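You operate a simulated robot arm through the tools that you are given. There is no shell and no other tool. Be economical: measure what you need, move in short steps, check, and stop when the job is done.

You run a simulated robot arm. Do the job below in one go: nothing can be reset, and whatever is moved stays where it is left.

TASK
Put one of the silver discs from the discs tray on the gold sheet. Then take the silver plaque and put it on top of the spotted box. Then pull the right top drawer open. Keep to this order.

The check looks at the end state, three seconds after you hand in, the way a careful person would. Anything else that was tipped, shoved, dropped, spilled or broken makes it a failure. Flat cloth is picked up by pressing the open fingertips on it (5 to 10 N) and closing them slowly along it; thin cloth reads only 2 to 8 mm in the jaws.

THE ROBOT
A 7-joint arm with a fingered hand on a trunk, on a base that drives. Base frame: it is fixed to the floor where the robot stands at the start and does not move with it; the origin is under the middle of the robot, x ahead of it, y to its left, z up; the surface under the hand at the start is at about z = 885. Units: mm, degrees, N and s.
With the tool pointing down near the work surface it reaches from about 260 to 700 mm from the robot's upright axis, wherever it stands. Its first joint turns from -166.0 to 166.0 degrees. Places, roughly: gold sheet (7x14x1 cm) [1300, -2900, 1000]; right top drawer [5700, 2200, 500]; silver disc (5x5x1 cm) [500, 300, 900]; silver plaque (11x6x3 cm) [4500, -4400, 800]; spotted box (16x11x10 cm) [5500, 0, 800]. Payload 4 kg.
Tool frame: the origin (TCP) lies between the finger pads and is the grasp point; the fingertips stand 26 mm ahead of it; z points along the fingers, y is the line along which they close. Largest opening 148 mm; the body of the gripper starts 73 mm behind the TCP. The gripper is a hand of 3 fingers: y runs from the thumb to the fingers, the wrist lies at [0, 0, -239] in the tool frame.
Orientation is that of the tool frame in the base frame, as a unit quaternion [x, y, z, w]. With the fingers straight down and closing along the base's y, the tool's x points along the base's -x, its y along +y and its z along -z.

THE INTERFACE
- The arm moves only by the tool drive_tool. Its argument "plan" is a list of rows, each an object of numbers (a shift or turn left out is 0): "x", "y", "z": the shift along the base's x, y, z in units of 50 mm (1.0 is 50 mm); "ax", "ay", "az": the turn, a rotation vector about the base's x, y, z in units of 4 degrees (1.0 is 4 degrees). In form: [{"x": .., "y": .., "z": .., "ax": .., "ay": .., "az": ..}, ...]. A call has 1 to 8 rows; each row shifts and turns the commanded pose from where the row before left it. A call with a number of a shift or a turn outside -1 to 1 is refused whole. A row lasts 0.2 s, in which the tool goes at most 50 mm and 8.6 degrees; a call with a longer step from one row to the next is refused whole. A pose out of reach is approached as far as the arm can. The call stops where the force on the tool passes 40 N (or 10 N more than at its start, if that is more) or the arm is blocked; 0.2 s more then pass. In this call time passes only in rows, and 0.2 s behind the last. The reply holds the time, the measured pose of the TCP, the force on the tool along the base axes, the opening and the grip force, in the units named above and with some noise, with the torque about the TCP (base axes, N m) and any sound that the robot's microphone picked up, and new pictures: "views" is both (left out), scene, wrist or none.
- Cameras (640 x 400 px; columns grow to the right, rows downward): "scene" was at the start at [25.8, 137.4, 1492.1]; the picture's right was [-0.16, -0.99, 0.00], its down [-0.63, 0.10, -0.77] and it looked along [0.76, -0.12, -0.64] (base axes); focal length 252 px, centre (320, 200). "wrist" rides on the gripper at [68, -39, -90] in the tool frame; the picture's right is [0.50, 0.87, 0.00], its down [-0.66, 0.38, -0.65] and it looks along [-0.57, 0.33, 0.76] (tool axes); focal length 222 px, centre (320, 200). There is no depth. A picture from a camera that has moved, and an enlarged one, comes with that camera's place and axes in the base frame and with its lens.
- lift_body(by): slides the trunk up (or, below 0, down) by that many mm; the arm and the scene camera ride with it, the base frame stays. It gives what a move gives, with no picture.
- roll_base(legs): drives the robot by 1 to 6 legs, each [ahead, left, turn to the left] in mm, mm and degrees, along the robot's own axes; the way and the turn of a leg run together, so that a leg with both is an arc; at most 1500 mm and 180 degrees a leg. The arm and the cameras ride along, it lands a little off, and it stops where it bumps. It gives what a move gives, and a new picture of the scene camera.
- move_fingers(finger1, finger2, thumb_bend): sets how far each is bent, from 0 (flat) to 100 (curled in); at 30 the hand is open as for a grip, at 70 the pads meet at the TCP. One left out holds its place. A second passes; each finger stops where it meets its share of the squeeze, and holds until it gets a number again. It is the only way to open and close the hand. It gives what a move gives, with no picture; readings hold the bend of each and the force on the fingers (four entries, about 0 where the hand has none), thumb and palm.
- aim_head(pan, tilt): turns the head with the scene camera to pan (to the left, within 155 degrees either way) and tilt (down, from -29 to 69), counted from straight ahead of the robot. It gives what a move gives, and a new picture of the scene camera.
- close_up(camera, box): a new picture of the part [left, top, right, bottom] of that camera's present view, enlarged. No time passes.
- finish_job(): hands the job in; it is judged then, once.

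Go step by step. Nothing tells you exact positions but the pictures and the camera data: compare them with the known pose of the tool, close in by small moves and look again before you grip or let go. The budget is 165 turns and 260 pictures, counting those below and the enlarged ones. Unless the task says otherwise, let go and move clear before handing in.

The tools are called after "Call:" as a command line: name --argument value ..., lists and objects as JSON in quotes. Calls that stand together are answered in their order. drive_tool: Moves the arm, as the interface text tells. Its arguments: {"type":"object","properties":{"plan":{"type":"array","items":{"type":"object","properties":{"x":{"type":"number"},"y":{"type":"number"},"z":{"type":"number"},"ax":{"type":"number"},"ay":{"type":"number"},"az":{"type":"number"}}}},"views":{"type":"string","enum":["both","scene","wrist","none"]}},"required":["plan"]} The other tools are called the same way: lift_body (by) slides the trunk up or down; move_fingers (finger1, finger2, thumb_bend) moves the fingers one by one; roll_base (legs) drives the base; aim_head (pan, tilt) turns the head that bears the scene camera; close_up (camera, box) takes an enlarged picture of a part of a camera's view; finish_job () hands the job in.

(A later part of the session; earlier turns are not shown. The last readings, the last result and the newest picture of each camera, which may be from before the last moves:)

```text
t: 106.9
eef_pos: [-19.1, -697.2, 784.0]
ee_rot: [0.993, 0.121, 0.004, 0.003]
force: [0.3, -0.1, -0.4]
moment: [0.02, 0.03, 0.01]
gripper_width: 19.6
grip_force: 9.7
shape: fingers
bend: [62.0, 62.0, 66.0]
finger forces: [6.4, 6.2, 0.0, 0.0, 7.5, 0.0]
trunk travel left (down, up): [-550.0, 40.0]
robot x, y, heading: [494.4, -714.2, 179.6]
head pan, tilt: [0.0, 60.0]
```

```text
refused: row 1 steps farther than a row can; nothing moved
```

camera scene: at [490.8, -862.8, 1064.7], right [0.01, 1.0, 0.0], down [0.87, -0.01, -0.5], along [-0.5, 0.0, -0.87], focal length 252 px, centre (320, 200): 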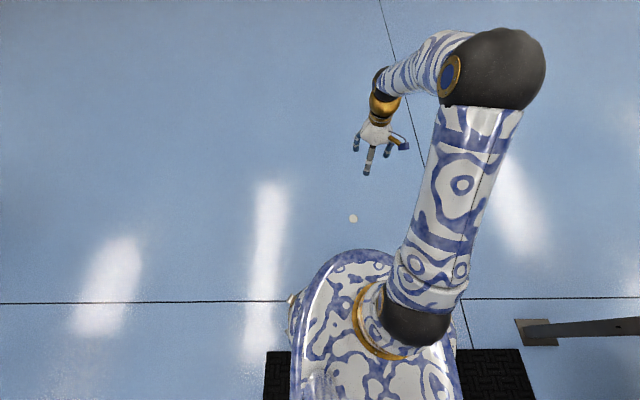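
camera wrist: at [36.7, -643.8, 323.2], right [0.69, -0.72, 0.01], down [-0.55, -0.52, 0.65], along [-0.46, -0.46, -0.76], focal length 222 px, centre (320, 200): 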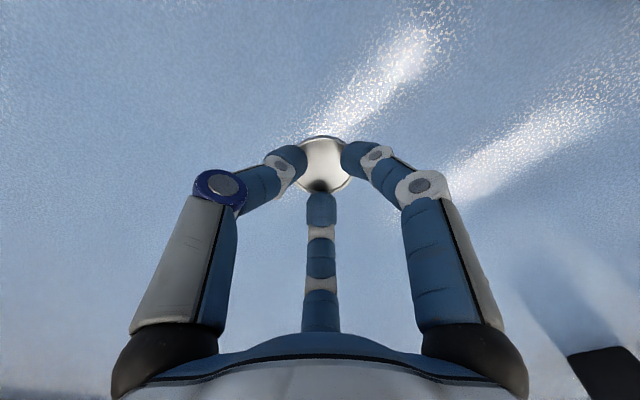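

Call:
drive_tool --plan '[{"z": 0.9, "x": 0.1}, {"z": 0.9, "x": 0.2}, {"z": 0.9, "x": 0.4}, {"z": 0.9, "x": 0.4}, {"z": 0.9, "x": 0.4}, {"z": 0.9, "x": 0.4}, {"z": 0.9, "x": 0.2}]' --views "wrist"

Call:
aim_head --pan 90 --tilt 15

Call:
close_up --camera "scene" --box '[20, 100, 420, 350]'

```text
t: 108.5
eef_pos: [86.5, -698.4, 1101.5]
ee_rot: [0.993, 0.122, 0.003, 0.004]
force: [-0.3, -0.2, -0.5]
moment: [-0.01, -0.01, -0.01]
gripper_width: 0.0
grip_force: 0.0
shape: fingers
bend: [69.0, 69.0, 71.0]
finger forces: [0.0, 0.1, 0.1, 0.0, 0.0, 0.0]
trunk travel left (down, up): [-550.0, 40.0]
robot x, y, heading: [495.9, -710.7, 179.4]
head pan, tilt: [0.0, 60.0]
camera wrist: at [142.5, -645.2, 1190.9], right [0.69, -0.72, 0.01], down [-0.55, -0.52, 0.65], along [-0.46, -0.46, -0.76], focal length 222 px, centre (320, 200)
```

wrist: 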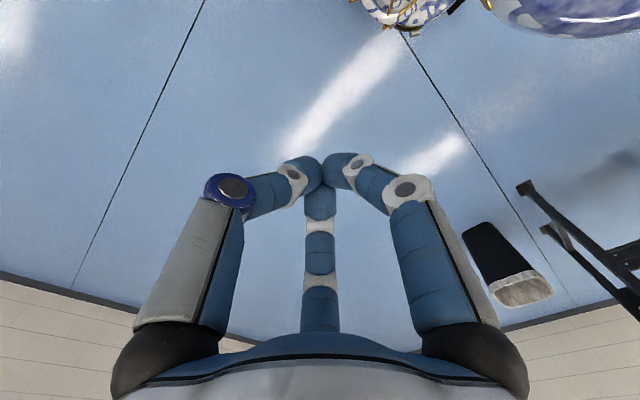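

```text
t: 110.1
eef_pos: [86.8, -698.4, 1100.7]
ee_rot: [0.993, 0.121, 0.004, 0.002]
force: [-0.2, -0.1, -1.0]
moment: [0.0, 0.0, 0.03]
gripper_width: 0.0
grip_force: 0.1
shape: fingers
bend: [69.0, 69.0, 71.0]
finger forces: [0.1, 0.0, 0.0, 0.0, 0.0, 0.0]
trunk travel left (down, up): [-550.0, 40.0]
robot x, y, heading: [495.7, -709.4, 179.5]
head pan, tilt: [90.0, 15.0]
camera scene: at [556.5, -956.7, 1630.9], right [-1.0, 0.01, 0.0], down [0.0, 0.26, -0.97], along [-0.01, -0.97, -0.26], focal length 252 px, centre (320, 200)
```

scene: 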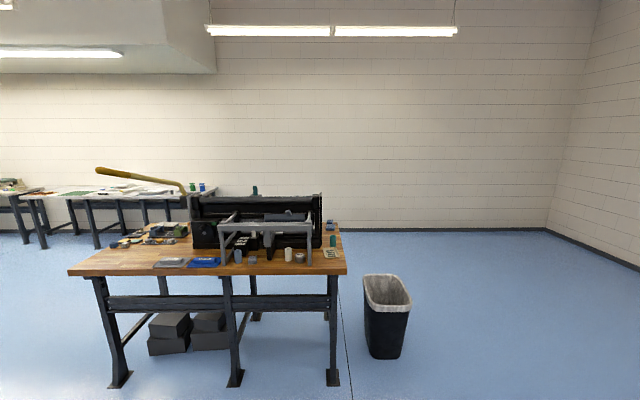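

```text
1.60 times, centred on (220, 225) of scene
camera zoom: at [556.5, -956.7, 1630.9], right [-1.0, 0.01, 0.0], down [0.0, 0.26, -0.97], along [-0.01, -0.97, -0.26], focal length 403 px, centre (480, 160)
```

zoom: 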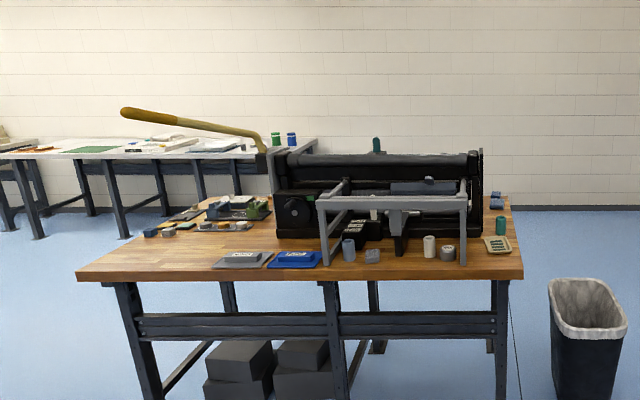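

The grip opened during the faster arm move and the disc has dropped again. Its rim hold was too shallow, so next time I'll hold lower and firmer and move more slowly. First I need to find the disc.

Call:
aim_head --pan 0 --tilt 55

Call:
aim_head --pan -50 --tilt 40

Call:
aim_head --pan 60 --tilt 45

```text
t: 111.8
eef_pos: [87.3, -698.6, 1100.8]
ee_rot: [0.993, 0.12, 0.004, 0.003]
force: [-0.4, 0.0, 0.3]
moment: [-0.01, 0.01, 0.0]
gripper_width: 0.1
grip_force: 0.2
shape: fingers
bend: [69.0, 69.0, 71.0]
finger forces: [0.0, 0.0, 0.0, 0.0, 0.0, 0.0]
trunk travel left (down, up): [-550.0, 40.0]
robot x, y, heading: [498.9, -710.0, 179.5]
head pan, tilt: [0.0, 55.0]
camera scene: at [485.3, -862.8, 1570.7], right [0.01, 1.0, 0.0], down [0.82, -0.01, -0.57], along [-0.57, 0.0, -0.82], focal length 252 px, centre (320, 200)
```

scene: 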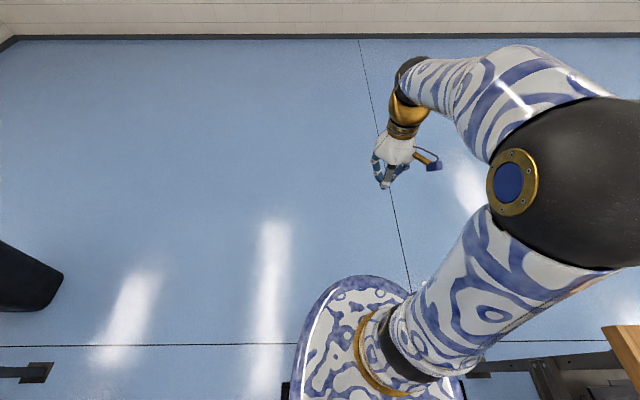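

```text
t: 112.9
eef_pos: [86.3, -699.9, 1100.8]
ee_rot: [0.993, 0.121, 0.004, 0.003]
force: [0.1, 0.3, 0.4]
moment: [0.01, -0.01, -0.04]
gripper_width: 0.0
grip_force: 0.0
shape: fingers
bend: [69.0, 69.0, 71.0]
finger forces: [0.0, 0.0, 0.0, 0.0, 0.1, 0.0]
trunk travel left (down, up): [-550.0, 40.0]
robot x, y, heading: [500.6, -715.2, 179.7]
head pan, tilt: [-50.0, 40.0]
camera scene: at [503.2, -797.8, 1591.4], right [0.77, 0.64, 0.0], down [0.41, -0.5, -0.77], along [-0.49, 0.59, -0.64], focal length 252 px, centre (320, 200)
```

scene: 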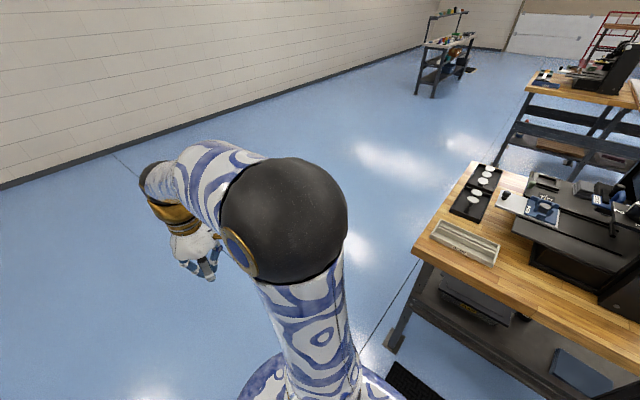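

```text
t: 114.8
eef_pos: [87.1, -698.2, 1101.3]
ee_rot: [0.993, 0.121, 0.004, 0.003]
force: [-1.1, 0.0, -0.2]
moment: [0.02, -0.01, 0.02]
gripper_width: 0.2
grip_force: 0.0
shape: fingers
bend: [69.0, 69.0, 71.0]
finger forces: [0.0, 0.1, 0.0, 0.0, 0.0, 0.0]
trunk travel left (down, up): [-550.0, 40.0]
robot x, y, heading: [495.0, -712.6, 179.7]
head pan, tilt: [60.0, 45.0]
camera scene: at [516.1, -933.4, 1584.2], right [-0.86, 0.51, 0.0], down [0.36, 0.61, -0.71], along [-0.36, -0.61, -0.71], focal length 252 px, centre (320, 200)
```

scene: 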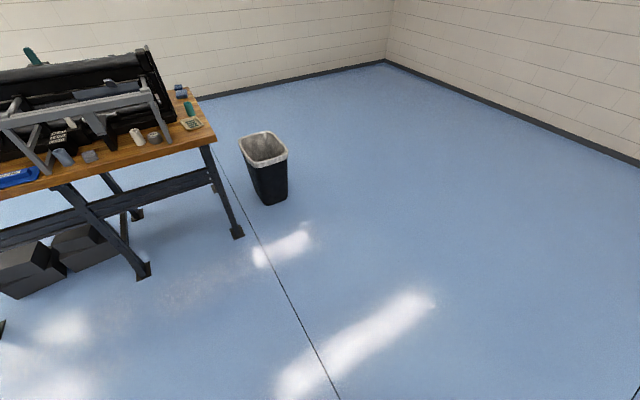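

Call:
aim_head --pan -100 --tilt 45

Call:
aim_head --pan -20 --tilt 69

Call:
aim_head --pan 110 --tilt 55

```text
t: 117.3
eef_pos: [87.4, -698.6, 1100.8]
ee_rot: [0.993, 0.12, 0.004, 0.004]
force: [0.2, 0.6, -0.4]
moment: [0.0, -0.01, 0.0]
gripper_width: 0.0
grip_force: 0.1
shape: fingers
bend: [69.0, 69.0, 71.0]
finger forces: [0.1, 0.0, 0.0, 0.0, 0.0, 0.1]
trunk travel left (down, up): [-550.0, 40.0]
robot x, y, heading: [496.5, -711.3, 179.4]
head pan, tilt: [-100.0, 45.0]
camera scene: at [572.1, -783.4, 1584.2], right [0.98, -0.18, 0.0], down [-0.13, -0.7, -0.71], along [0.13, 0.7, -0.71], focal length 252 px, centre (320, 200)
```

scene: 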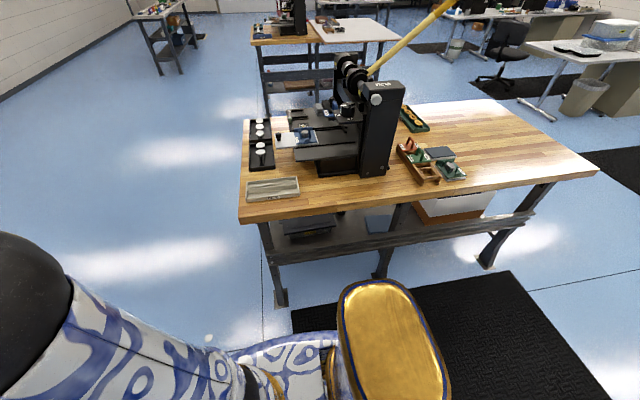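

```text
t: 118.8
eef_pos: [87.1, -699.1, 1101.1]
ee_rot: [0.993, 0.12, 0.004, 0.002]
force: [-0.3, 0.1, -0.7]
moment: [-0.01, -0.01, -0.05]
gripper_width: 0.0
grip_force: 0.1
shape: fingers
bend: [69.0, 69.0, 71.0]
finger forces: [0.1, 0.1, 0.1, 0.0, 0.0, 0.0]
trunk travel left (down, up): [-550.0, 40.0]
robot x, y, heading: [497.2, -708.1, 179.4]
head pan, tilt: [-20.0, 68.8]
camera scene: at [505.0, -843.7, 1555.3], right [0.35, 0.94, 0.0], down [0.87, -0.33, -0.36], along [-0.34, 0.13, -0.93], focal length 252 px, centre (320, 200)
```

scene: 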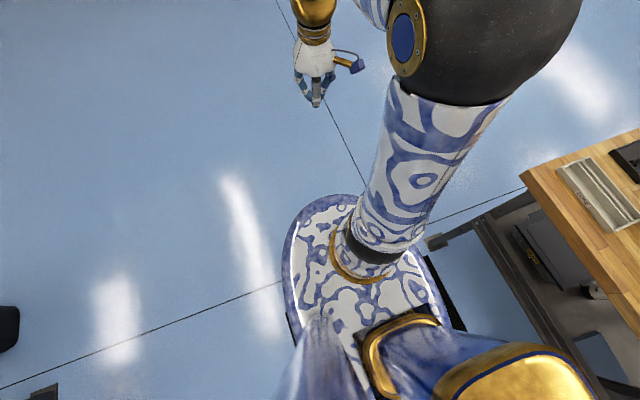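

```text
t: 120.9
eef_pos: [86.2, -700.0, 1101.3]
ee_rot: [0.993, 0.121, 0.004, 0.003]
force: [0.7, 0.9, -0.3]
moment: [-0.01, 0.02, -0.04]
gripper_width: 0.0
grip_force: 0.0
shape: fingers
bend: [69.0, 69.0, 71.0]
finger forces: [0.0, 0.0, 0.0, 0.1, 0.0, 0.0]
trunk travel left (down, up): [-550.0, 40.0]
robot x, y, heading: [495.4, -711.7, 179.3]
head pan, tilt: [110.0, 55.0]
camera scene: at [581.4, -931.3, 1570.7], right [-0.94, -0.33, 0.0], down [-0.27, 0.77, -0.57], along [0.19, -0.54, -0.82], focal length 252 px, centre (320, 200)
```

scene: 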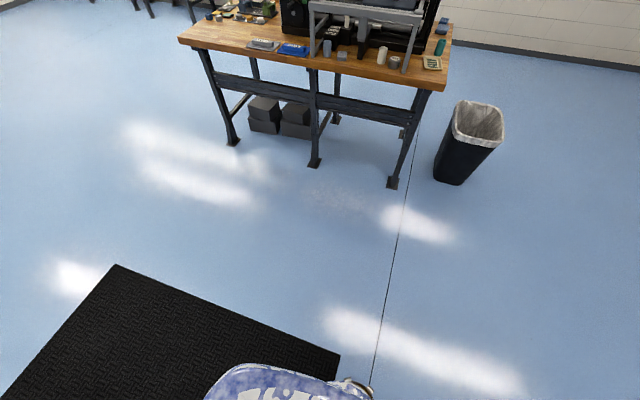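

There is a small light spot near (30, −210) on the floor. I'll check it with a close-up.

Call:
aim_head --pan -90 --tilt 50

Call:
close_up --camera "scene" --box '[120, 240, 320, 365]'

```text
t: 123.8
eef_pos: [87.7, -698.5, 1101.0]
ee_rot: [0.993, 0.121, 0.004, 0.003]
force: [0.5, 0.2, 0.1]
moment: [-0.05, 0.01, 0.01]
gripper_width: 0.0
grip_force: 0.0
shape: fingers
bend: [69.0, 69.0, 71.0]
finger forces: [0.0, 0.0, 0.1, 0.0, 0.0, 0.1]
trunk travel left (down, up): [-550.0, 40.0]
robot x, y, heading: [495.9, -710.1, 179.5]
head pan, tilt: [-90.0, 50.0]
camera scene: at [558.0, -786.3, 1577.2], right [1.0, -0.01, 0.0], down [-0.01, -0.77, -0.64], along [0.01, 0.64, -0.77], focal length 252 px, centre (320, 200)
```

scene: 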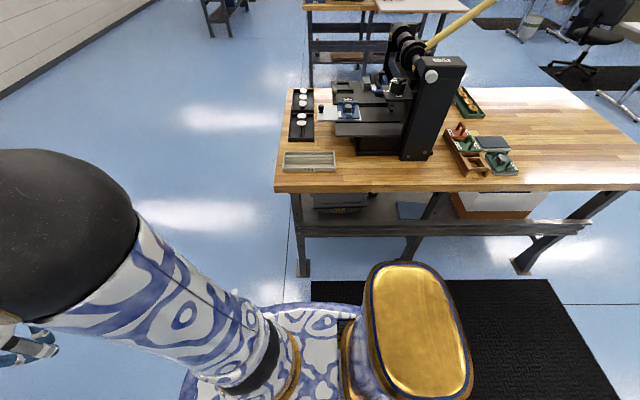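

```text
3.20 times, centred on (220, 302) of scene
camera zoom: at [558.0, -786.3, 1577.2], right [1.0, -0.01, 0.0], down [-0.01, -0.77, -0.64], along [0.01, 0.64, -0.77], focal length 807 px, centre (640, -128)
```

zoom: 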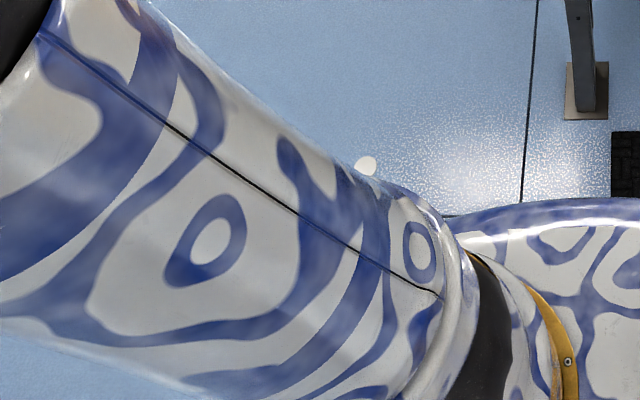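

The disc is at (32, −214). Before picking it up again, I'll go and look at the gold sheet's surroundings while my hand is empty, so the later carry can be direct.

Call:
roll_base --legs '[[0, 0, 90], [850, 700, 0]]'

Call:
aim_head --pan 0 --tilt 35

```text
t: 133.3
eef_pos: [1176.0, -1979.5, 1100.9]
ee_rot: [0.619, 0.786, 0.005, -0.001]
force: [0.3, 0.5, 0.4]
moment: [0.01, 0.02, 0.03]
gripper_width: 0.2
grip_force: 0.1
shape: fingers
bend: [69.0, 69.0, 71.0]
finger forces: [0.0, 0.1, 0.0, 0.1, 0.0, 0.1]
trunk travel left (down, up): [-550.0, 40.0]
robot x, y, heading: [1192.7, -1569.2, -90.9]
head pan, tilt: [-90.0, 50.0]
camera scene: at [1267.3, -1511.3, 1577.2], right [0.01, 1.0, 0.0], down [0.77, -0.01, -0.64], along [-0.64, 0.01, -0.77], focal length 252 px, centre (320, 200)
```

scene: 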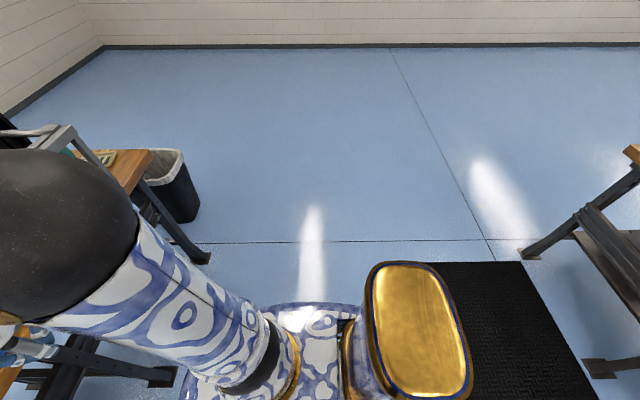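

```text
t: 135.0
eef_pos: [1175.9, -1980.1, 1100.5]
ee_rot: [0.619, 0.785, 0.004, 0.0]
force: [0.5, -0.1, 0.1]
moment: [-0.02, 0.01, 0.04]
gripper_width: 0.2
grip_force: 0.0
shape: fingers
bend: [69.0, 69.0, 71.0]
finger forces: [0.1, 0.0, 0.0, 0.0, 0.0, 0.0]
trunk travel left (down, up): [-550.0, 40.0]
robot x, y, heading: [1190.5, -1571.8, -90.9]
head pan, tilt: [0.0, 35.0]
camera scene: at [1342.8, -1600.3, 1599.0], right [-1.0, 0.01, 0.0], down [0.01, 0.57, -0.82], along [-0.01, -0.82, -0.57], focal length 252 px, centre (320, 200)
```

scene: 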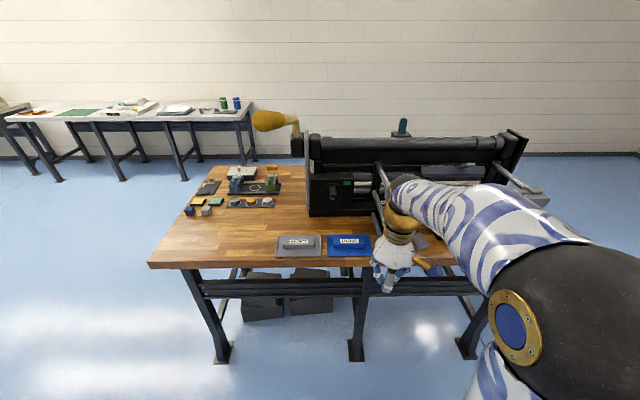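

Call:
close_up --camera "scene" --box '[240, 95, 400, 215]'

Call:
close_up --camera "scene" --box '[390, 105, 560, 215]'

```text
3.33 times, centred on (320, 155) of scene
camera zoom: at [1342.8, -1600.3, 1599.0], right [-1.0, 0.01, 0.0], down [0.01, 0.57, -0.82], along [-0.01, -0.82, -0.57], focal length 840 px, centre (320, 350)
```

zoom: 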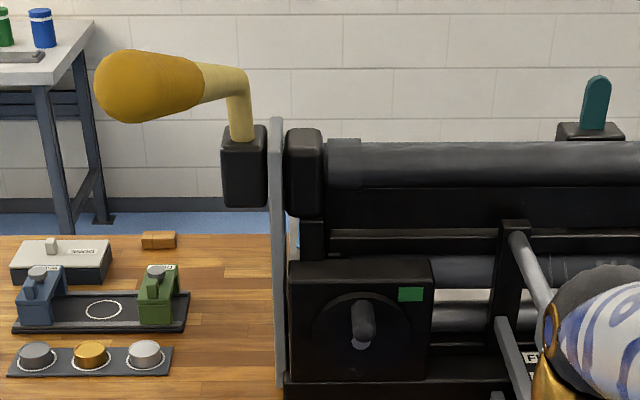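

```text
3.64 times, centred on (475, 160) of scene
camera zoom: at [1342.8, -1600.3, 1599.0], right [-1.0, 0.01, 0.0], down [0.01, 0.57, -0.82], along [-0.01, -0.82, -0.57], focal length 917 px, centre (-244, 346)
```

zoom: 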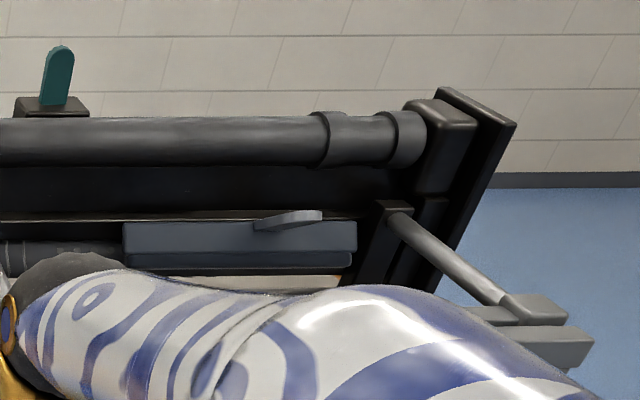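

From this side the gold sheet isn't visible, and the bench's back edge is at y≈−2990. The sheet must be on the machine's rear side, so I'll drive around behind the bench to look.

Call:
roll_base --legs '[[0, 1300, 0], [1000, 0, 0], [1000, 0, 0], [0, -1150, 0], [0, 0, 180]]'

```text
t: 164.0
eef_pos: [1331.5, -3181.7, 1101.1]
ee_rot: [0.793, -0.61, 0.001, 0.005]
force: [1.3, 0.0, -1.7]
moment: [0.0, 0.02, 0.03]
gripper_width: 0.1
grip_force: 0.0
shape: fingers
bend: [69.0, 69.0, 71.0]
finger forces: [0.0, 0.1, 0.1, 0.0, 0.0, 0.0]
trunk travel left (down, up): [-550.0, 40.0]
robot x, y, heading: [1327.0, -3589.7, 90.6]
head pan, tilt: [0.0, 35.0]
camera scene: at [1176.2, -3567.8, 1599.0], right [1.0, 0.01, 0.0], down [0.01, -0.57, -0.82], along [-0.01, 0.82, -0.57], focal length 252 px, centre (320, 200)
```

scene: 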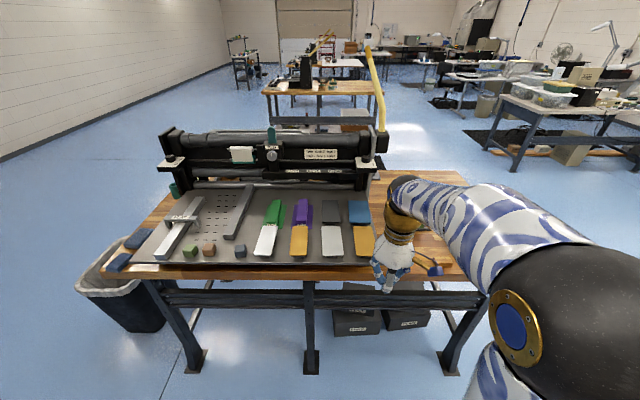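

Now I see coloured sheets on the machine's rear bed. I'll zoom in on them.

Call:
close_up --camera "scene" --box '[230, 180, 400, 280]'

Call:
close_up --camera "scene" --box '[120, 120, 400, 280]'

```text
3.76 times, centred on (315, 230) of scene
camera zoom: at [1176.2, -3567.8, 1599.0], right [1.0, 0.01, 0.0], down [0.01, -0.57, -0.82], along [-0.01, 0.82, -0.57], focal length 949 px, centre (339, 87)
```

zoom: 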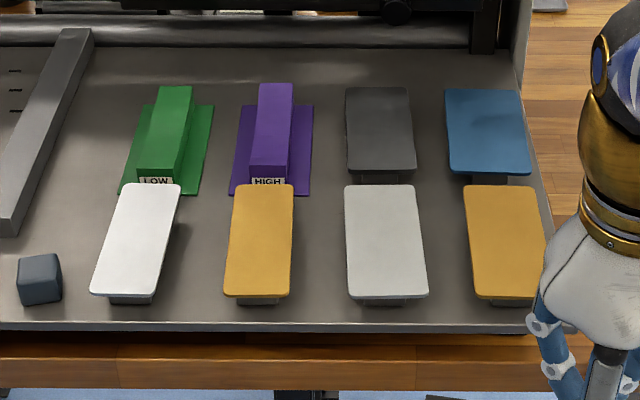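

```text
2.29 times, centred on (260, 200) of scene
camera zoom: at [1176.2, -3567.8, 1599.0], right [1.0, 0.01, 0.0], down [0.01, -0.57, -0.82], along [-0.01, 0.82, -0.57], focal length 576 px, centre (457, 200)
```

zoom: 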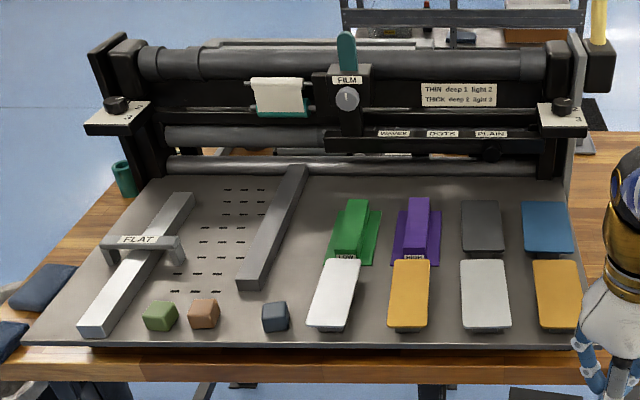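

The right-hand gold sheet, at about (1320, −2930), matches the given place. I'll go back for the disc keeping this heading (+y), so the later carry needs no turning.

Call:
roll_base --legs '[[0, 1000, 0], [0, 930, 0], [1430, 0, 0], [1430, 0, 0], [0, -620, 0]]'

Call:
aim_head --pan 0 --tilt 55

```text
t: 190.1
eef_pos: [11.7, -370.7, 1101.8]
ee_rot: [0.79, -0.613, 0.0, 0.005]
force: [-0.2, 0.3, -0.3]
moment: [0.0, 0.04, 0.03]
gripper_width: 0.1
grip_force: 0.1
shape: fingers
bend: [69.0, 69.0, 71.0]
finger forces: [0.0, 0.0, 0.0, 0.0, 0.1, 0.0]
trunk travel left (down, up): [-550.0, 40.0]
robot x, y, heading: [3.3, -779.7, 90.0]
head pan, tilt: [0.0, 35.0]
camera scene: at [-145.9, -754.0, 1599.0], right [1.0, 0.0, 0.0], down [0.0, -0.57, -0.82], along [0.0, 0.82, -0.57], focal length 252 px, centre (320, 200)
```

scene: 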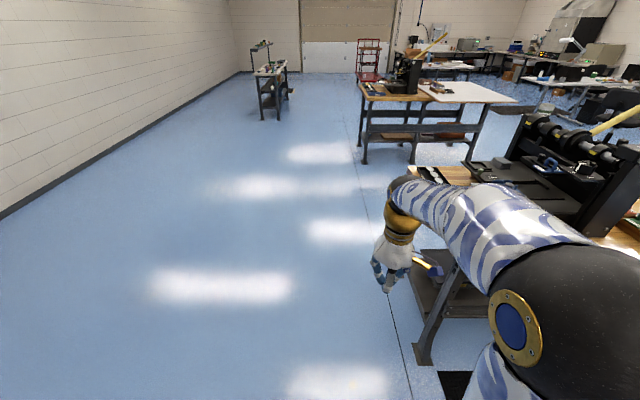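

```text
t: 191.0
eef_pos: [11.3, -372.0, 1101.2]
ee_rot: [0.79, -0.613, 0.0, 0.005]
force: [-0.2, -0.2, -0.1]
moment: [0.0, 0.01, 0.04]
gripper_width: 0.0
grip_force: 0.0
shape: fingers
bend: [69.0, 69.0, 71.0]
finger forces: [0.0, 0.0, 0.1, 0.0, 0.0, 0.0]
trunk travel left (down, up): [-550.0, 40.0]
robot x, y, heading: [0.3, -784.4, 90.0]
head pan, tilt: [0.0, 55.0]
camera scene: at [-146.2, -769.9, 1570.8], right [1.0, 0.0, 0.0], down [0.0, -0.82, -0.57], along [0.0, 0.57, -0.82], focal length 252 px, centre (320, 200)
```

scene: 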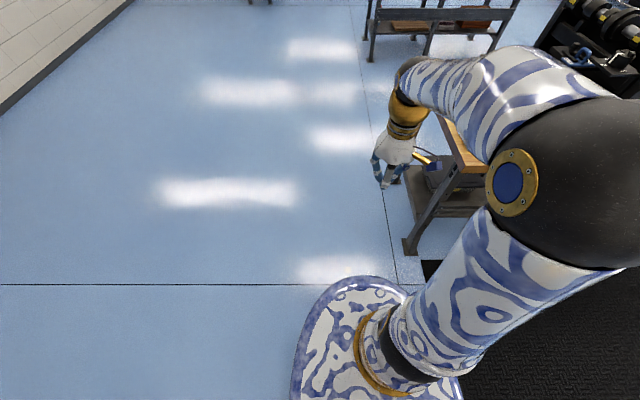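

Call:
close_up --camera "scene" --box '[290, 230, 400, 300]'

Call:
close_up --camera "wrist" --box '[0, 0, 640, 400]'

```text
5.71 times, centred on (345, 265) of scene
camera zoom: at [-146.2, -769.9, 1570.8], right [1.0, 0.0, 0.0], down [0.0, -0.82, -0.57], along [0.0, 0.57, -0.82], focal length 1441 px, centre (177, -171)
```

zoom: 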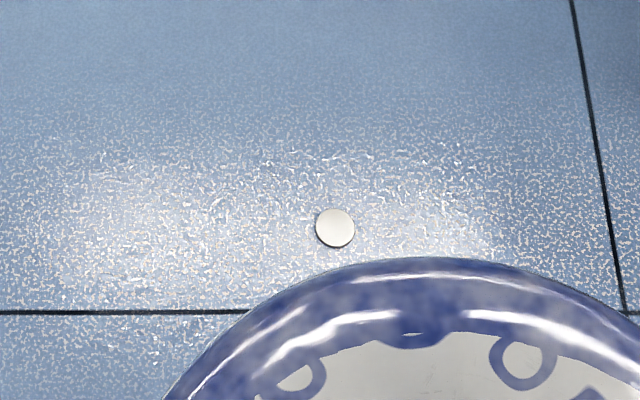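

```text
1.00 times, centred on (320, 200) of wrist (not enlarged: the box is as wide or as high as the picture)
camera zoom: at [66.5, -426.5, 1190.5], right [-0.71, -0.7, 0.01], down [-0.53, 0.55, 0.65], along [-0.46, 0.46, -0.76], focal length 222 px, centre (320, 200)
```

zoom: 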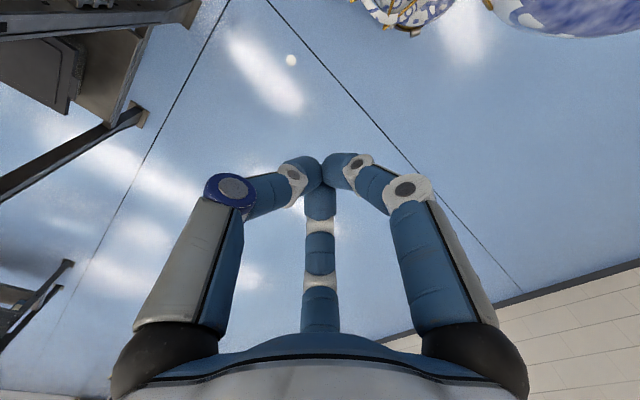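

The disc is at (31, −219). I'll open the hand, move above it, lower the trunk and take it from the floor again, this time squeezing harder and then moving slowly and mostly with the trunk.

Call:
move_fingers --finger1 50 --finger2 50 --thumb_bend 50

Call:
drive_tool --plan '[{"x": 0.1, "y": 0.75, "z": -0.5}, {"x": 0.1, "y": 0.75, "z": -0.5}, {"x": 0.1, "y": 0.75, "z": -0.5}, {"x": 0.1, "y": 0.75, "z": -0.5}, {"z": -0.9}, {"z": -0.9}, {"z": -0.9}]' --views "none"

Call:
lift_body --by -400

Call:
lift_body --by -150

Call:
close_up --camera "wrist" --box '[0, 0, 640, 400]'

```text
t: 192.0
eef_pos: [12.3, -371.0, 1101.0]
ee_rot: [0.79, -0.613, 0.0, 0.005]
force: [-0.7, 0.4, 0.6]
moment: [-0.02, 0.0, 0.01]
gripper_width: 61.5
grip_force: 0.1
shape: fingers
bend: [50.0, 50.0, 50.0]
finger forces: [0.0, 0.0, 0.1, 0.1, 0.0, 0.0]
trunk travel left (down, up): [-550.0, 40.0]
robot x, y, heading: [3.0, -781.0, 90.4]
head pan, tilt: [0.0, 55.0]
```

```text
t: 193.6
eef_pos: [33.7, -220.6, 864.8]
ee_rot: [0.79, -0.613, 0.0, 0.005]
force: [-1.0, -0.9, -1.0]
moment: [-0.01, -0.01, 0.02]
gripper_width: 61.7
grip_force: 0.0
shape: fingers
bend: [50.0, 50.0, 50.0]
finger forces: [0.0, 0.0, 0.0, 0.0, 0.0, 0.1]
trunk travel left (down, up): [-550.0, 40.0]
robot x, y, heading: [0.8, -778.6, 90.3]
head pan, tilt: [0.0, 55.0]
```

```text
t: 197.4
eef_pos: [32.8, -220.7, 465.0]
ee_rot: [0.79, -0.613, 0.0, 0.005]
force: [0.7, 0.4, -0.5]
moment: [-0.01, -0.02, 0.01]
gripper_width: 62.2
grip_force: 0.1
shape: fingers
bend: [50.0, 50.0, 50.0]
finger forces: [0.0, 0.0, 0.0, 0.0, 0.0, 0.1]
trunk travel left (down, up): [-150.0, 440.0]
robot x, y, heading: [6.9, -782.3, 89.9]
head pan, tilt: [0.0, 55.0]
```

```text
t: 199.2
eef_pos: [32.3, -221.0, 315.9]
ee_rot: [0.79, -0.613, 0.001, 0.005]
force: [-0.7, -0.5, -0.5]
moment: [-0.03, 0.02, 0.01]
gripper_width: 61.7
grip_force: 0.1
shape: fingers
bend: [50.0, 50.0, 50.0]
finger forces: [0.1, 0.0, 0.0, 0.0, 0.0, 0.0]
trunk travel left (down, up): [0.0, 590.0]
robot x, y, heading: [-2.8, -782.8, 90.0]
head pan, tilt: [0.0, 55.0]
```

```text
1.00 times, centred on (320, 200) of wrist (not enlarged: the box is as wide or as high as the picture)
camera zoom: at [87.0, -276.6, 404.7], right [-0.71, -0.7, 0.01], down [-0.53, 0.55, 0.65], along [-0.46, 0.46, -0.76], focal length 222 px, centre (320, 200)
```

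zoom: 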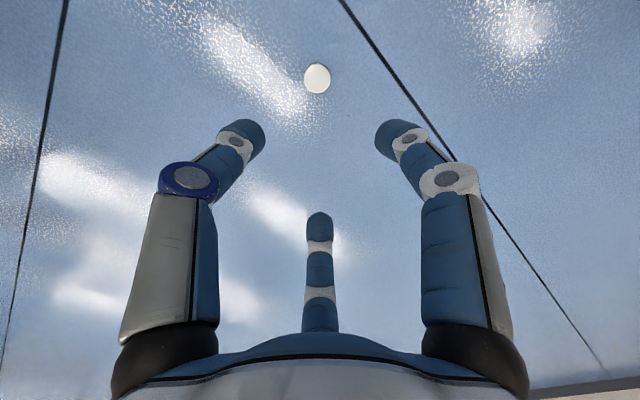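

Call:
drive_tool --plan '[{"x": -0.04, "y": 0.08, "z": -0.9}, {"z": -0.95}, {"z": -0.95}, {"z": -0.95}, {"z": -0.95}, {"z": -0.7}]' --views "wrist"

```text
t: 200.6
eef_pos: [26.5, -218.0, 44.5]
ee_rot: [0.79, -0.613, 0.001, 0.006]
force: [-0.3, -1.0, 0.0]
moment: [0.0, -0.01, -0.01]
gripper_width: 62.0
grip_force: 0.0
shape: fingers
bend: [50.0, 50.0, 50.0]
finger forces: [0.1, 0.0, 0.1, 0.0, 0.0, 0.0]
trunk travel left (down, up): [0.0, 590.0]
robot x, y, heading: [3.4, -784.3, 90.2]
head pan, tilt: [0.0, 55.0]
camera wrist: at [81.9, -273.9, 133.2], right [-0.71, -0.7, 0.01], down [-0.53, 0.55, 0.65], along [-0.46, 0.46, -0.76], focal length 222 px, centre (320, 200)
```

wrist: 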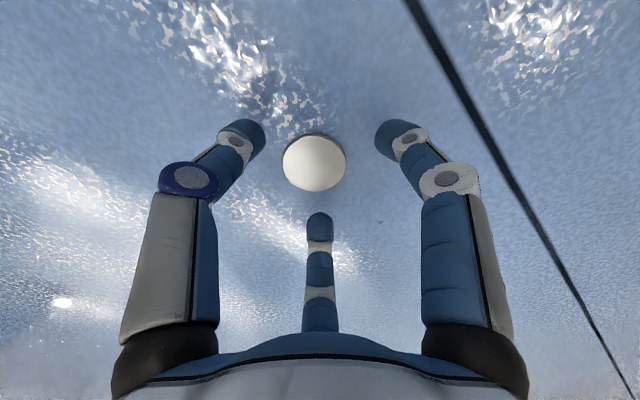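

Call:
drive_tool --plan '[{"x": 0.07, "y": 0.02}]' --views "none"

Call:
move_fingers --finger1 56 --finger2 56 --thumb_bend 56

Call:
drive_tool --plan '[{"z": -0.14}, {"z": -0.05}]' --views "none"

Call:
close_up --camera "wrist" --box '[210, 80, 430, 260]'

```text
t: 200.9
eef_pos: [31.2, -215.9, 44.3]
ee_rot: [0.791, -0.612, 0.0, 0.004]
force: [0.0, 0.3, 0.1]
moment: [-0.02, -0.02, -0.01]
gripper_width: 61.8
grip_force: 0.2
shape: fingers
bend: [50.0, 50.0, 50.0]
finger forces: [0.0, 0.1, 0.0, 0.0, 0.0, 0.1]
trunk travel left (down, up): [0.0, 590.0]
robot x, y, heading: [2.4, -779.4, 90.1]
head pan, tilt: [0.0, 55.0]
```

```text
t: 201.9
eef_pos: [30.6, -217.3, 45.0]
ee_rot: [0.79, -0.613, 0.0, 0.004]
force: [0.0, 0.0, -0.2]
moment: [0.0, 0.0, -0.02]
gripper_width: 42.9
grip_force: 0.0
shape: fingers
bend: [56.0, 56.0, 56.0]
finger forces: [0.1, 0.0, 0.0, 0.0, 0.0, 0.1]
trunk travel left (down, up): [0.0, 590.0]
robot x, y, heading: [5.4, -778.0, 90.1]
head pan, tilt: [0.0, 55.0]
```

```text
t: 202.6
eef_pos: [32.5, -216.7, 35.0]
ee_rot: [0.791, -0.612, 0.001, 0.005]
force: [-0.1, -0.1, 0.2]
moment: [0.0, 0.03, -0.01]
gripper_width: 43.1
grip_force: 0.0
shape: fingers
bend: [56.0, 56.0, 56.0]
finger forces: [0.0, 0.0, 0.0, 0.1, 0.0, 0.0]
trunk travel left (down, up): [0.0, 590.0]
robot x, y, heading: [3.8, -781.6, 90.2]
head pan, tilt: [0.0, 55.0]
```

```text
2.22 times, centred on (320, 170) of wrist
camera zoom: at [87.4, -272.0, 124.6], right [-0.71, -0.7, 0.01], down [-0.53, 0.55, 0.65], along [-0.46, 0.46, -0.76], focal length 494 px, centre (320, 267)
```

zoom: 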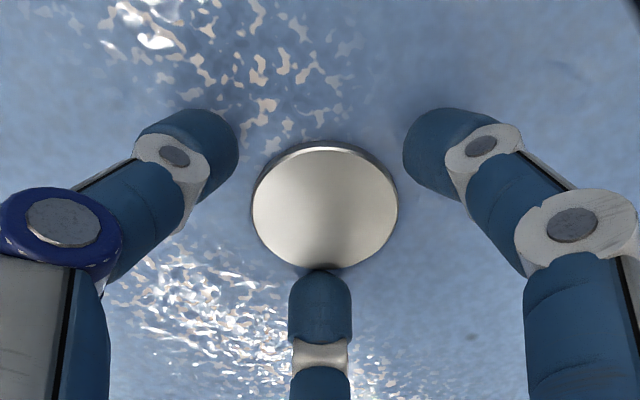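

Call:
drive_tool --plan '[{"x": -0.03, "y": 0.03}, {"z": -0.05}]' --views "none"

Call:
drive_tool --plan '[{"z": -0.03}]' --views "none"

```text
t: 203.2
eef_pos: [30.9, -215.1, 33.8]
ee_rot: [0.79, -0.613, -0.001, 0.004]
force: [-0.2, -1.6, 9.7]
moment: [0.14, -0.05, -0.07]
gripper_width: 42.7
grip_force: 5.3
shape: fingers
bend: [56.0, 56.0, 56.0]
finger forces: [0.1, 5.1, 0.1, 0.1, 4.6, 0.0]
trunk travel left (down, up): [0.0, 590.0]
robot x, y, heading: [2.3, -778.8, 90.4]
head pan, tilt: [0.0, 55.0]
```

```text
t: 203.6
eef_pos: [31.5, -213.4, 33.5]
ee_rot: [0.79, -0.613, 0.0, 0.004]
force: [0.3, -6.4, 28.5]
moment: [-0.1, -0.17, -0.19]
gripper_width: 43.1
grip_force: 14.2
shape: fingers
bend: [56.0, 56.0, 56.0]
finger forces: [6.1, 10.0, 0.0, 0.0, 12.9, 0.0]
trunk travel left (down, up): [0.0, 590.0]
robot x, y, heading: [0.6, -776.3, 90.1]
head pan, tilt: [0.0, 55.0]
```

All three tips are on the floor evenly. Closing now while pressed down.

Call:
move_fingers --finger1 61 --finger2 61 --thumb_bend 61

Call:
close_up --camera "wrist" --box '[210, 80, 430, 260]'

```text
t: 204.6
eef_pos: [31.4, -213.8, 33.5]
ee_rot: [0.79, -0.613, -0.001, 0.004]
force: [-5.6, -2.1, 37.0]
moment: [-0.28, 0.82, 0.03]
gripper_width: 35.4
grip_force: 18.2
shape: fingers
bend: [55.0, 56.0, 61.0]
finger forces: [18.9, 18.0, 0.0, 0.1, 0.1, 0.0]
trunk travel left (down, up): [0.0, 590.0]
robot x, y, heading: [4.2, -781.3, 90.1]
head pan, tilt: [0.0, 55.0]
```

```text
2.22 times, centred on (320, 170) of wrist
camera zoom: at [86.1, -269.4, 122.2], right [-0.71, -0.7, 0.01], down [-0.53, 0.54, 0.65], along [-0.46, 0.46, -0.76], focal length 494 px, centre (320, 267)
```

zoom: 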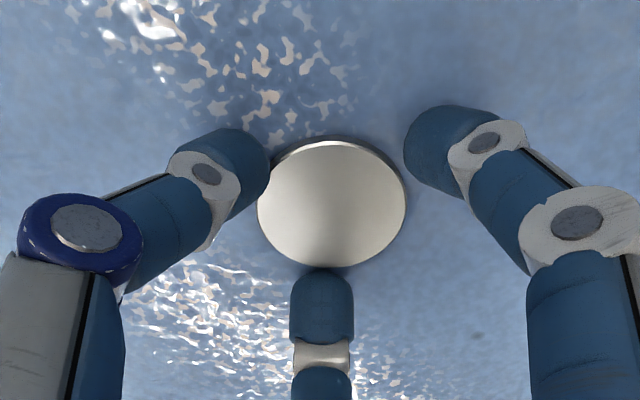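

Call:
drive_tool --plan '[{"z": 0.03}]' --views "none"

Call:
move_fingers --finger1 62 --finger2 62 --thumb_bend 61

Call:
close_up --camera "wrist" --box '[210, 80, 430, 260]'

```text
t: 204.9
eef_pos: [32.7, -214.3, 33.5]
ee_rot: [0.79, -0.613, -0.001, 0.004]
force: [-4.4, 3.9, 17.8]
moment: [0.57, 0.57, 0.06]
gripper_width: 27.3
grip_force: 8.7
shape: fingers
bend: [60.0, 55.0, 61.0]
finger forces: [0.3, 17.8, 0.0, 0.0, 0.0, 0.0]
trunk travel left (down, up): [0.0, 590.0]
robot x, y, heading: [0.5, -782.7, 90.1]
head pan, tilt: [0.0, 55.0]
```

```text
t: 205.9
eef_pos: [31.7, -215.1, 32.7]
ee_rot: [0.79, -0.613, -0.001, 0.005]
force: [-3.4, 4.4, 12.1]
moment: [0.41, 0.37, 0.01]
gripper_width: 26.2
grip_force: 5.9
shape: fingers
bend: [61.0, 56.0, 61.0]
finger forces: [0.4, 11.3, 0.1, 0.0, 0.0, 0.0]
trunk travel left (down, up): [0.0, 590.0]
robot x, y, heading: [2.4, -783.7, 90.0]
head pan, tilt: [0.0, 55.0]
```

```text
2.22 times, centred on (320, 170) of wrist
camera zoom: at [86.7, -270.2, 122.7], right [-0.71, -0.7, 0.01], down [-0.53, 0.55, 0.65], along [-0.46, 0.46, -0.76], focal length 494 px, centre (320, 267)
```

zoom: 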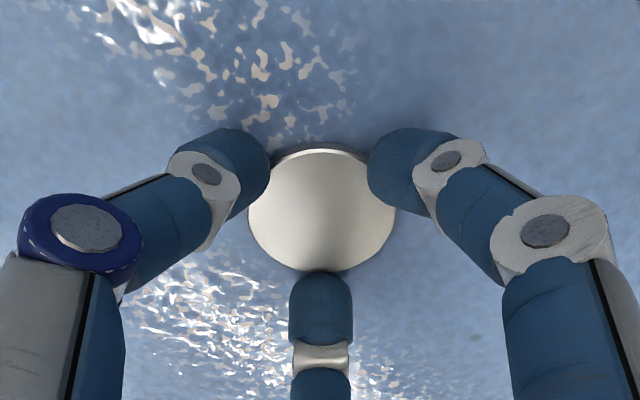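

Call:
drive_tool --plan '[{"z": 0.03}]' --views "none"

Call:
close_up --camera "wrist" --box '[210, 80, 430, 260]'

```text
t: 206.3
eef_pos: [33.6, -215.9, 33.2]
ee_rot: [0.79, -0.613, 0.001, 0.005]
force: [0.2, 0.0, 0.8]
moment: [0.0, 0.01, -0.01]
gripper_width: 25.8
grip_force: 2.4
shape: fingers
bend: [61.0, 58.0, 61.0]
finger forces: [1.0, 2.1, 0.0, 0.1, 0.9, 0.0]
trunk travel left (down, up): [0.0, 590.0]
robot x, y, heading: [0.9, -783.0, 90.3]
head pan, tilt: [0.0, 55.0]
```

```text
2.22 times, centred on (320, 170) of wrist
camera zoom: at [87.6, -270.7, 123.5], right [-0.71, -0.7, 0.01], down [-0.53, 0.55, 0.65], along [-0.46, 0.46, -0.76], focal length 494 px, centre (320, 267)
```

zoom: 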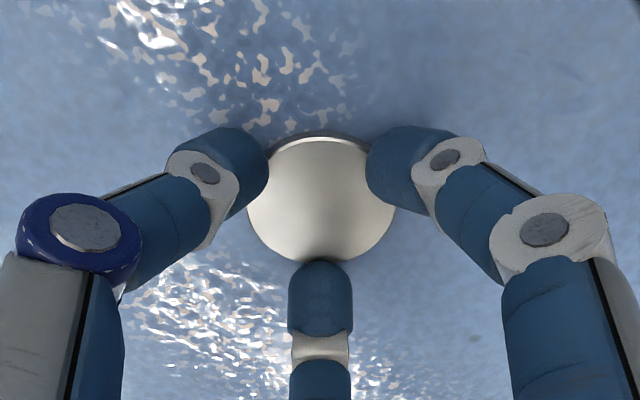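

All three digits now hold the rim with almost no vertical load. I'll squeeze progressively.

Call:
move_fingers --finger1 65 --finger2 65 --thumb_bend 65

Call:
move_fingers --finger1 69 --finger2 69 --thumb_bend 69

Call:
close_up --camera "wrist" --box '[210, 80, 430, 260]'

```text
t: 207.3
eef_pos: [31.8, -214.1, 35.4]
ee_rot: [0.79, -0.613, 0.001, 0.005]
force: [1.0, -0.9, 3.4]
moment: [-0.02, -0.03, 0.0]
gripper_width: 19.5
grip_force: 5.4
shape: fingers
bend: [63.0, 62.0, 64.0]
finger forces: [3.4, 4.0, 0.0, 0.0, 4.0, 0.0]
trunk travel left (down, up): [0.0, 590.0]
robot x, y, heading: [4.3, -778.9, 90.0]
head pan, tilt: [0.0, 55.0]
```

```text
t: 208.3
eef_pos: [33.0, -213.9, 34.9]
ee_rot: [0.79, -0.613, 0.0, 0.004]
force: [0.9, -0.1, 2.1]
moment: [0.02, 0.07, 0.05]
gripper_width: 19.0
grip_force: 10.4
shape: fingers
bend: [63.0, 62.0, 65.0]
finger forces: [6.3, 7.4, 0.1, 0.0, 6.7, 0.0]
trunk travel left (down, up): [0.0, 590.0]
robot x, y, heading: [4.5, -780.3, 90.2]
head pan, tilt: [0.0, 55.0]
```

```text
2.22 times, centred on (320, 170) of wrist
camera zoom: at [86.8, -269.8, 124.1], right [-0.71, -0.7, 0.01], down [-0.53, 0.55, 0.65], along [-0.46, 0.46, -0.76], focal length 494 px, centre (320, 267)
```

zoom: 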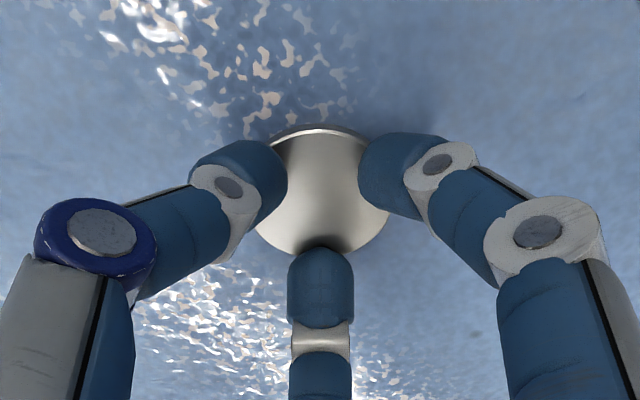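

It's settled into the same stable seat as before, with no further slipping. I'll increase the squeeze for margin.

Call:
move_fingers --finger1 74 --finger2 74 --thumb_bend 74

Call:
move_fingers --finger1 80 --finger2 80 --thumb_bend 80

Call:
close_up --camera "wrist" --box '[210, 80, 430, 260]'

```text
t: 209.3
eef_pos: [32.3, -214.6, 35.7]
ee_rot: [0.79, -0.613, 0.001, 0.005]
force: [0.4, 0.0, 3.7]
moment: [-0.01, 0.06, 0.01]
gripper_width: 19.6
grip_force: 18.0
shape: fingers
bend: [63.0, 62.0, 66.0]
finger forces: [12.1, 12.3, 0.0, 0.0, 11.5, 0.0]
trunk travel left (down, up): [0.0, 590.0]
robot x, y, heading: [5.5, -779.3, 90.1]
head pan, tilt: [0.0, 55.0]
```

```text
t: 210.3
eef_pos: [33.7, -215.6, 34.6]
ee_rot: [0.79, -0.612, -0.001, 0.004]
force: [3.4, 2.0, 11.0]
moment: [-0.03, 0.13, 0.0]
gripper_width: 19.3
grip_force: 24.9
shape: fingers
bend: [62.0, 61.0, 68.0]
finger forces: [15.8, 16.8, 0.1, 0.0, 17.5, 0.0]
trunk travel left (down, up): [0.0, 590.0]
robot x, y, heading: [6.6, -786.5, 90.0]
head pan, tilt: [0.0, 55.0]
```

```text
2.22 times, centred on (320, 170) of wrist
camera zoom: at [87.1, -269.6, 124.6], right [-0.71, -0.7, 0.01], down [-0.53, 0.55, 0.65], along [-0.46, 0.46, -0.76], focal length 494 px, centre (320, 267)
```

zoom: 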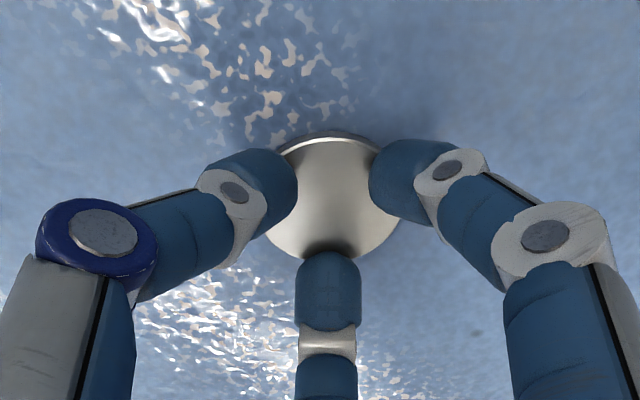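

The grip is strong, at about 16 N. I'll lift with the trunk only and check.

Call:
lift_body --by 40

Call:
close_up --camera "wrist" --box '[210, 80, 430, 260]'

```text
t: 211.2
eef_pos: [31.8, -215.1, 74.2]
ee_rot: [0.79, -0.613, 0.0, 0.006]
force: [0.5, 0.1, 0.3]
moment: [0.01, -0.01, -0.05]
gripper_width: 19.2
grip_force: 19.8
shape: fingers
bend: [61.0, 60.0, 66.0]
finger forces: [12.0, 12.5, 0.0, 0.0, 16.2, 0.1]
trunk travel left (down, up): [-40.0, 550.0]
robot x, y, heading: [4.6, -782.6, 90.3]
head pan, tilt: [0.0, 55.0]
```

```text
2.22 times, centred on (320, 170) of wrist
camera zoom: at [86.8, -269.9, 164.0], right [-0.71, -0.7, 0.01], down [-0.53, 0.55, 0.65], along [-0.46, 0.46, -0.76], focal length 494 px, centre (320, 267)
```

zoom: 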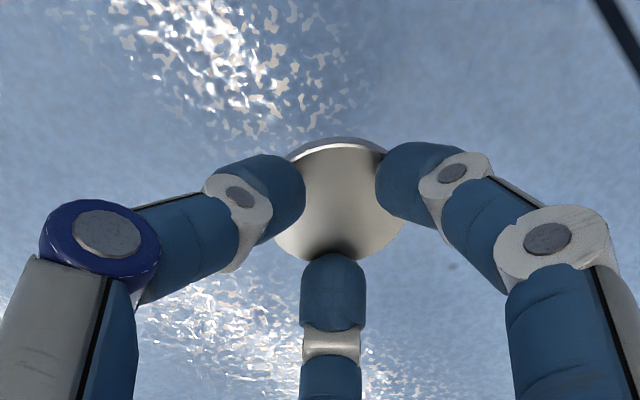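

Lifted, with 12–16 N grip. I'll continue with trunk lifts.

Call:
lift_body --by 300

Call:
lift_body --by 250

Call:
close_up --camera "wrist" --box '[210, 80, 430, 260]'

```text
t: 214.2
eef_pos: [32.8, -214.1, 375.3]
ee_rot: [0.79, -0.613, 0.001, 0.005]
force: [-0.4, 0.6, -0.3]
moment: [0.02, -0.03, -0.01]
gripper_width: 19.1
grip_force: 20.0
shape: fingers
bend: [61.0, 60.0, 66.0]
finger forces: [11.9, 12.5, 0.0, 0.0, 16.3, 0.1]
trunk travel left (down, up): [-340.0, 250.0]
robot x, y, heading: [4.5, -778.6, 90.2]
head pan, tilt: [0.0, 55.0]
```

```text
t: 216.8
eef_pos: [31.7, -215.6, 624.5]
ee_rot: [0.79, -0.613, 0.001, 0.004]
force: [0.5, 0.3, 0.7]
moment: [-0.01, 0.03, 0.03]
gripper_width: 19.2
grip_force: 20.2
shape: fingers
bend: [61.0, 60.0, 66.0]
finger forces: [11.9, 12.5, 0.0, 0.1, 16.3, 0.0]
trunk travel left (down, up): [-590.0, 0.0]
robot x, y, heading: [2.0, -782.5, 89.9]
head pan, tilt: [0.0, 55.0]
```

```text
2.22 times, centred on (320, 170) of wrist
camera zoom: at [86.8, -269.7, 714.0], right [-0.71, -0.7, 0.01], down [-0.53, 0.55, 0.65], along [-0.46, 0.46, -0.76], focal length 494 px, centre (320, 267)
```

zoom: 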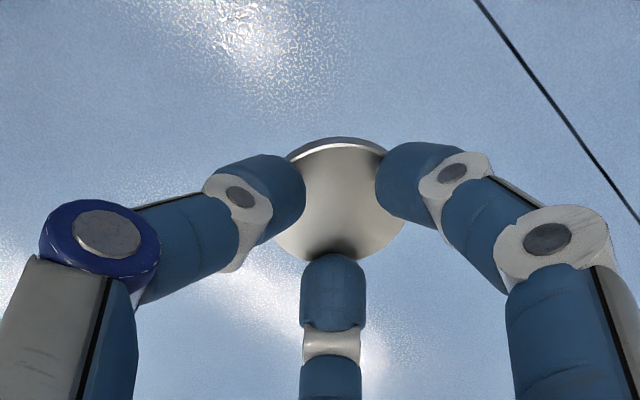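

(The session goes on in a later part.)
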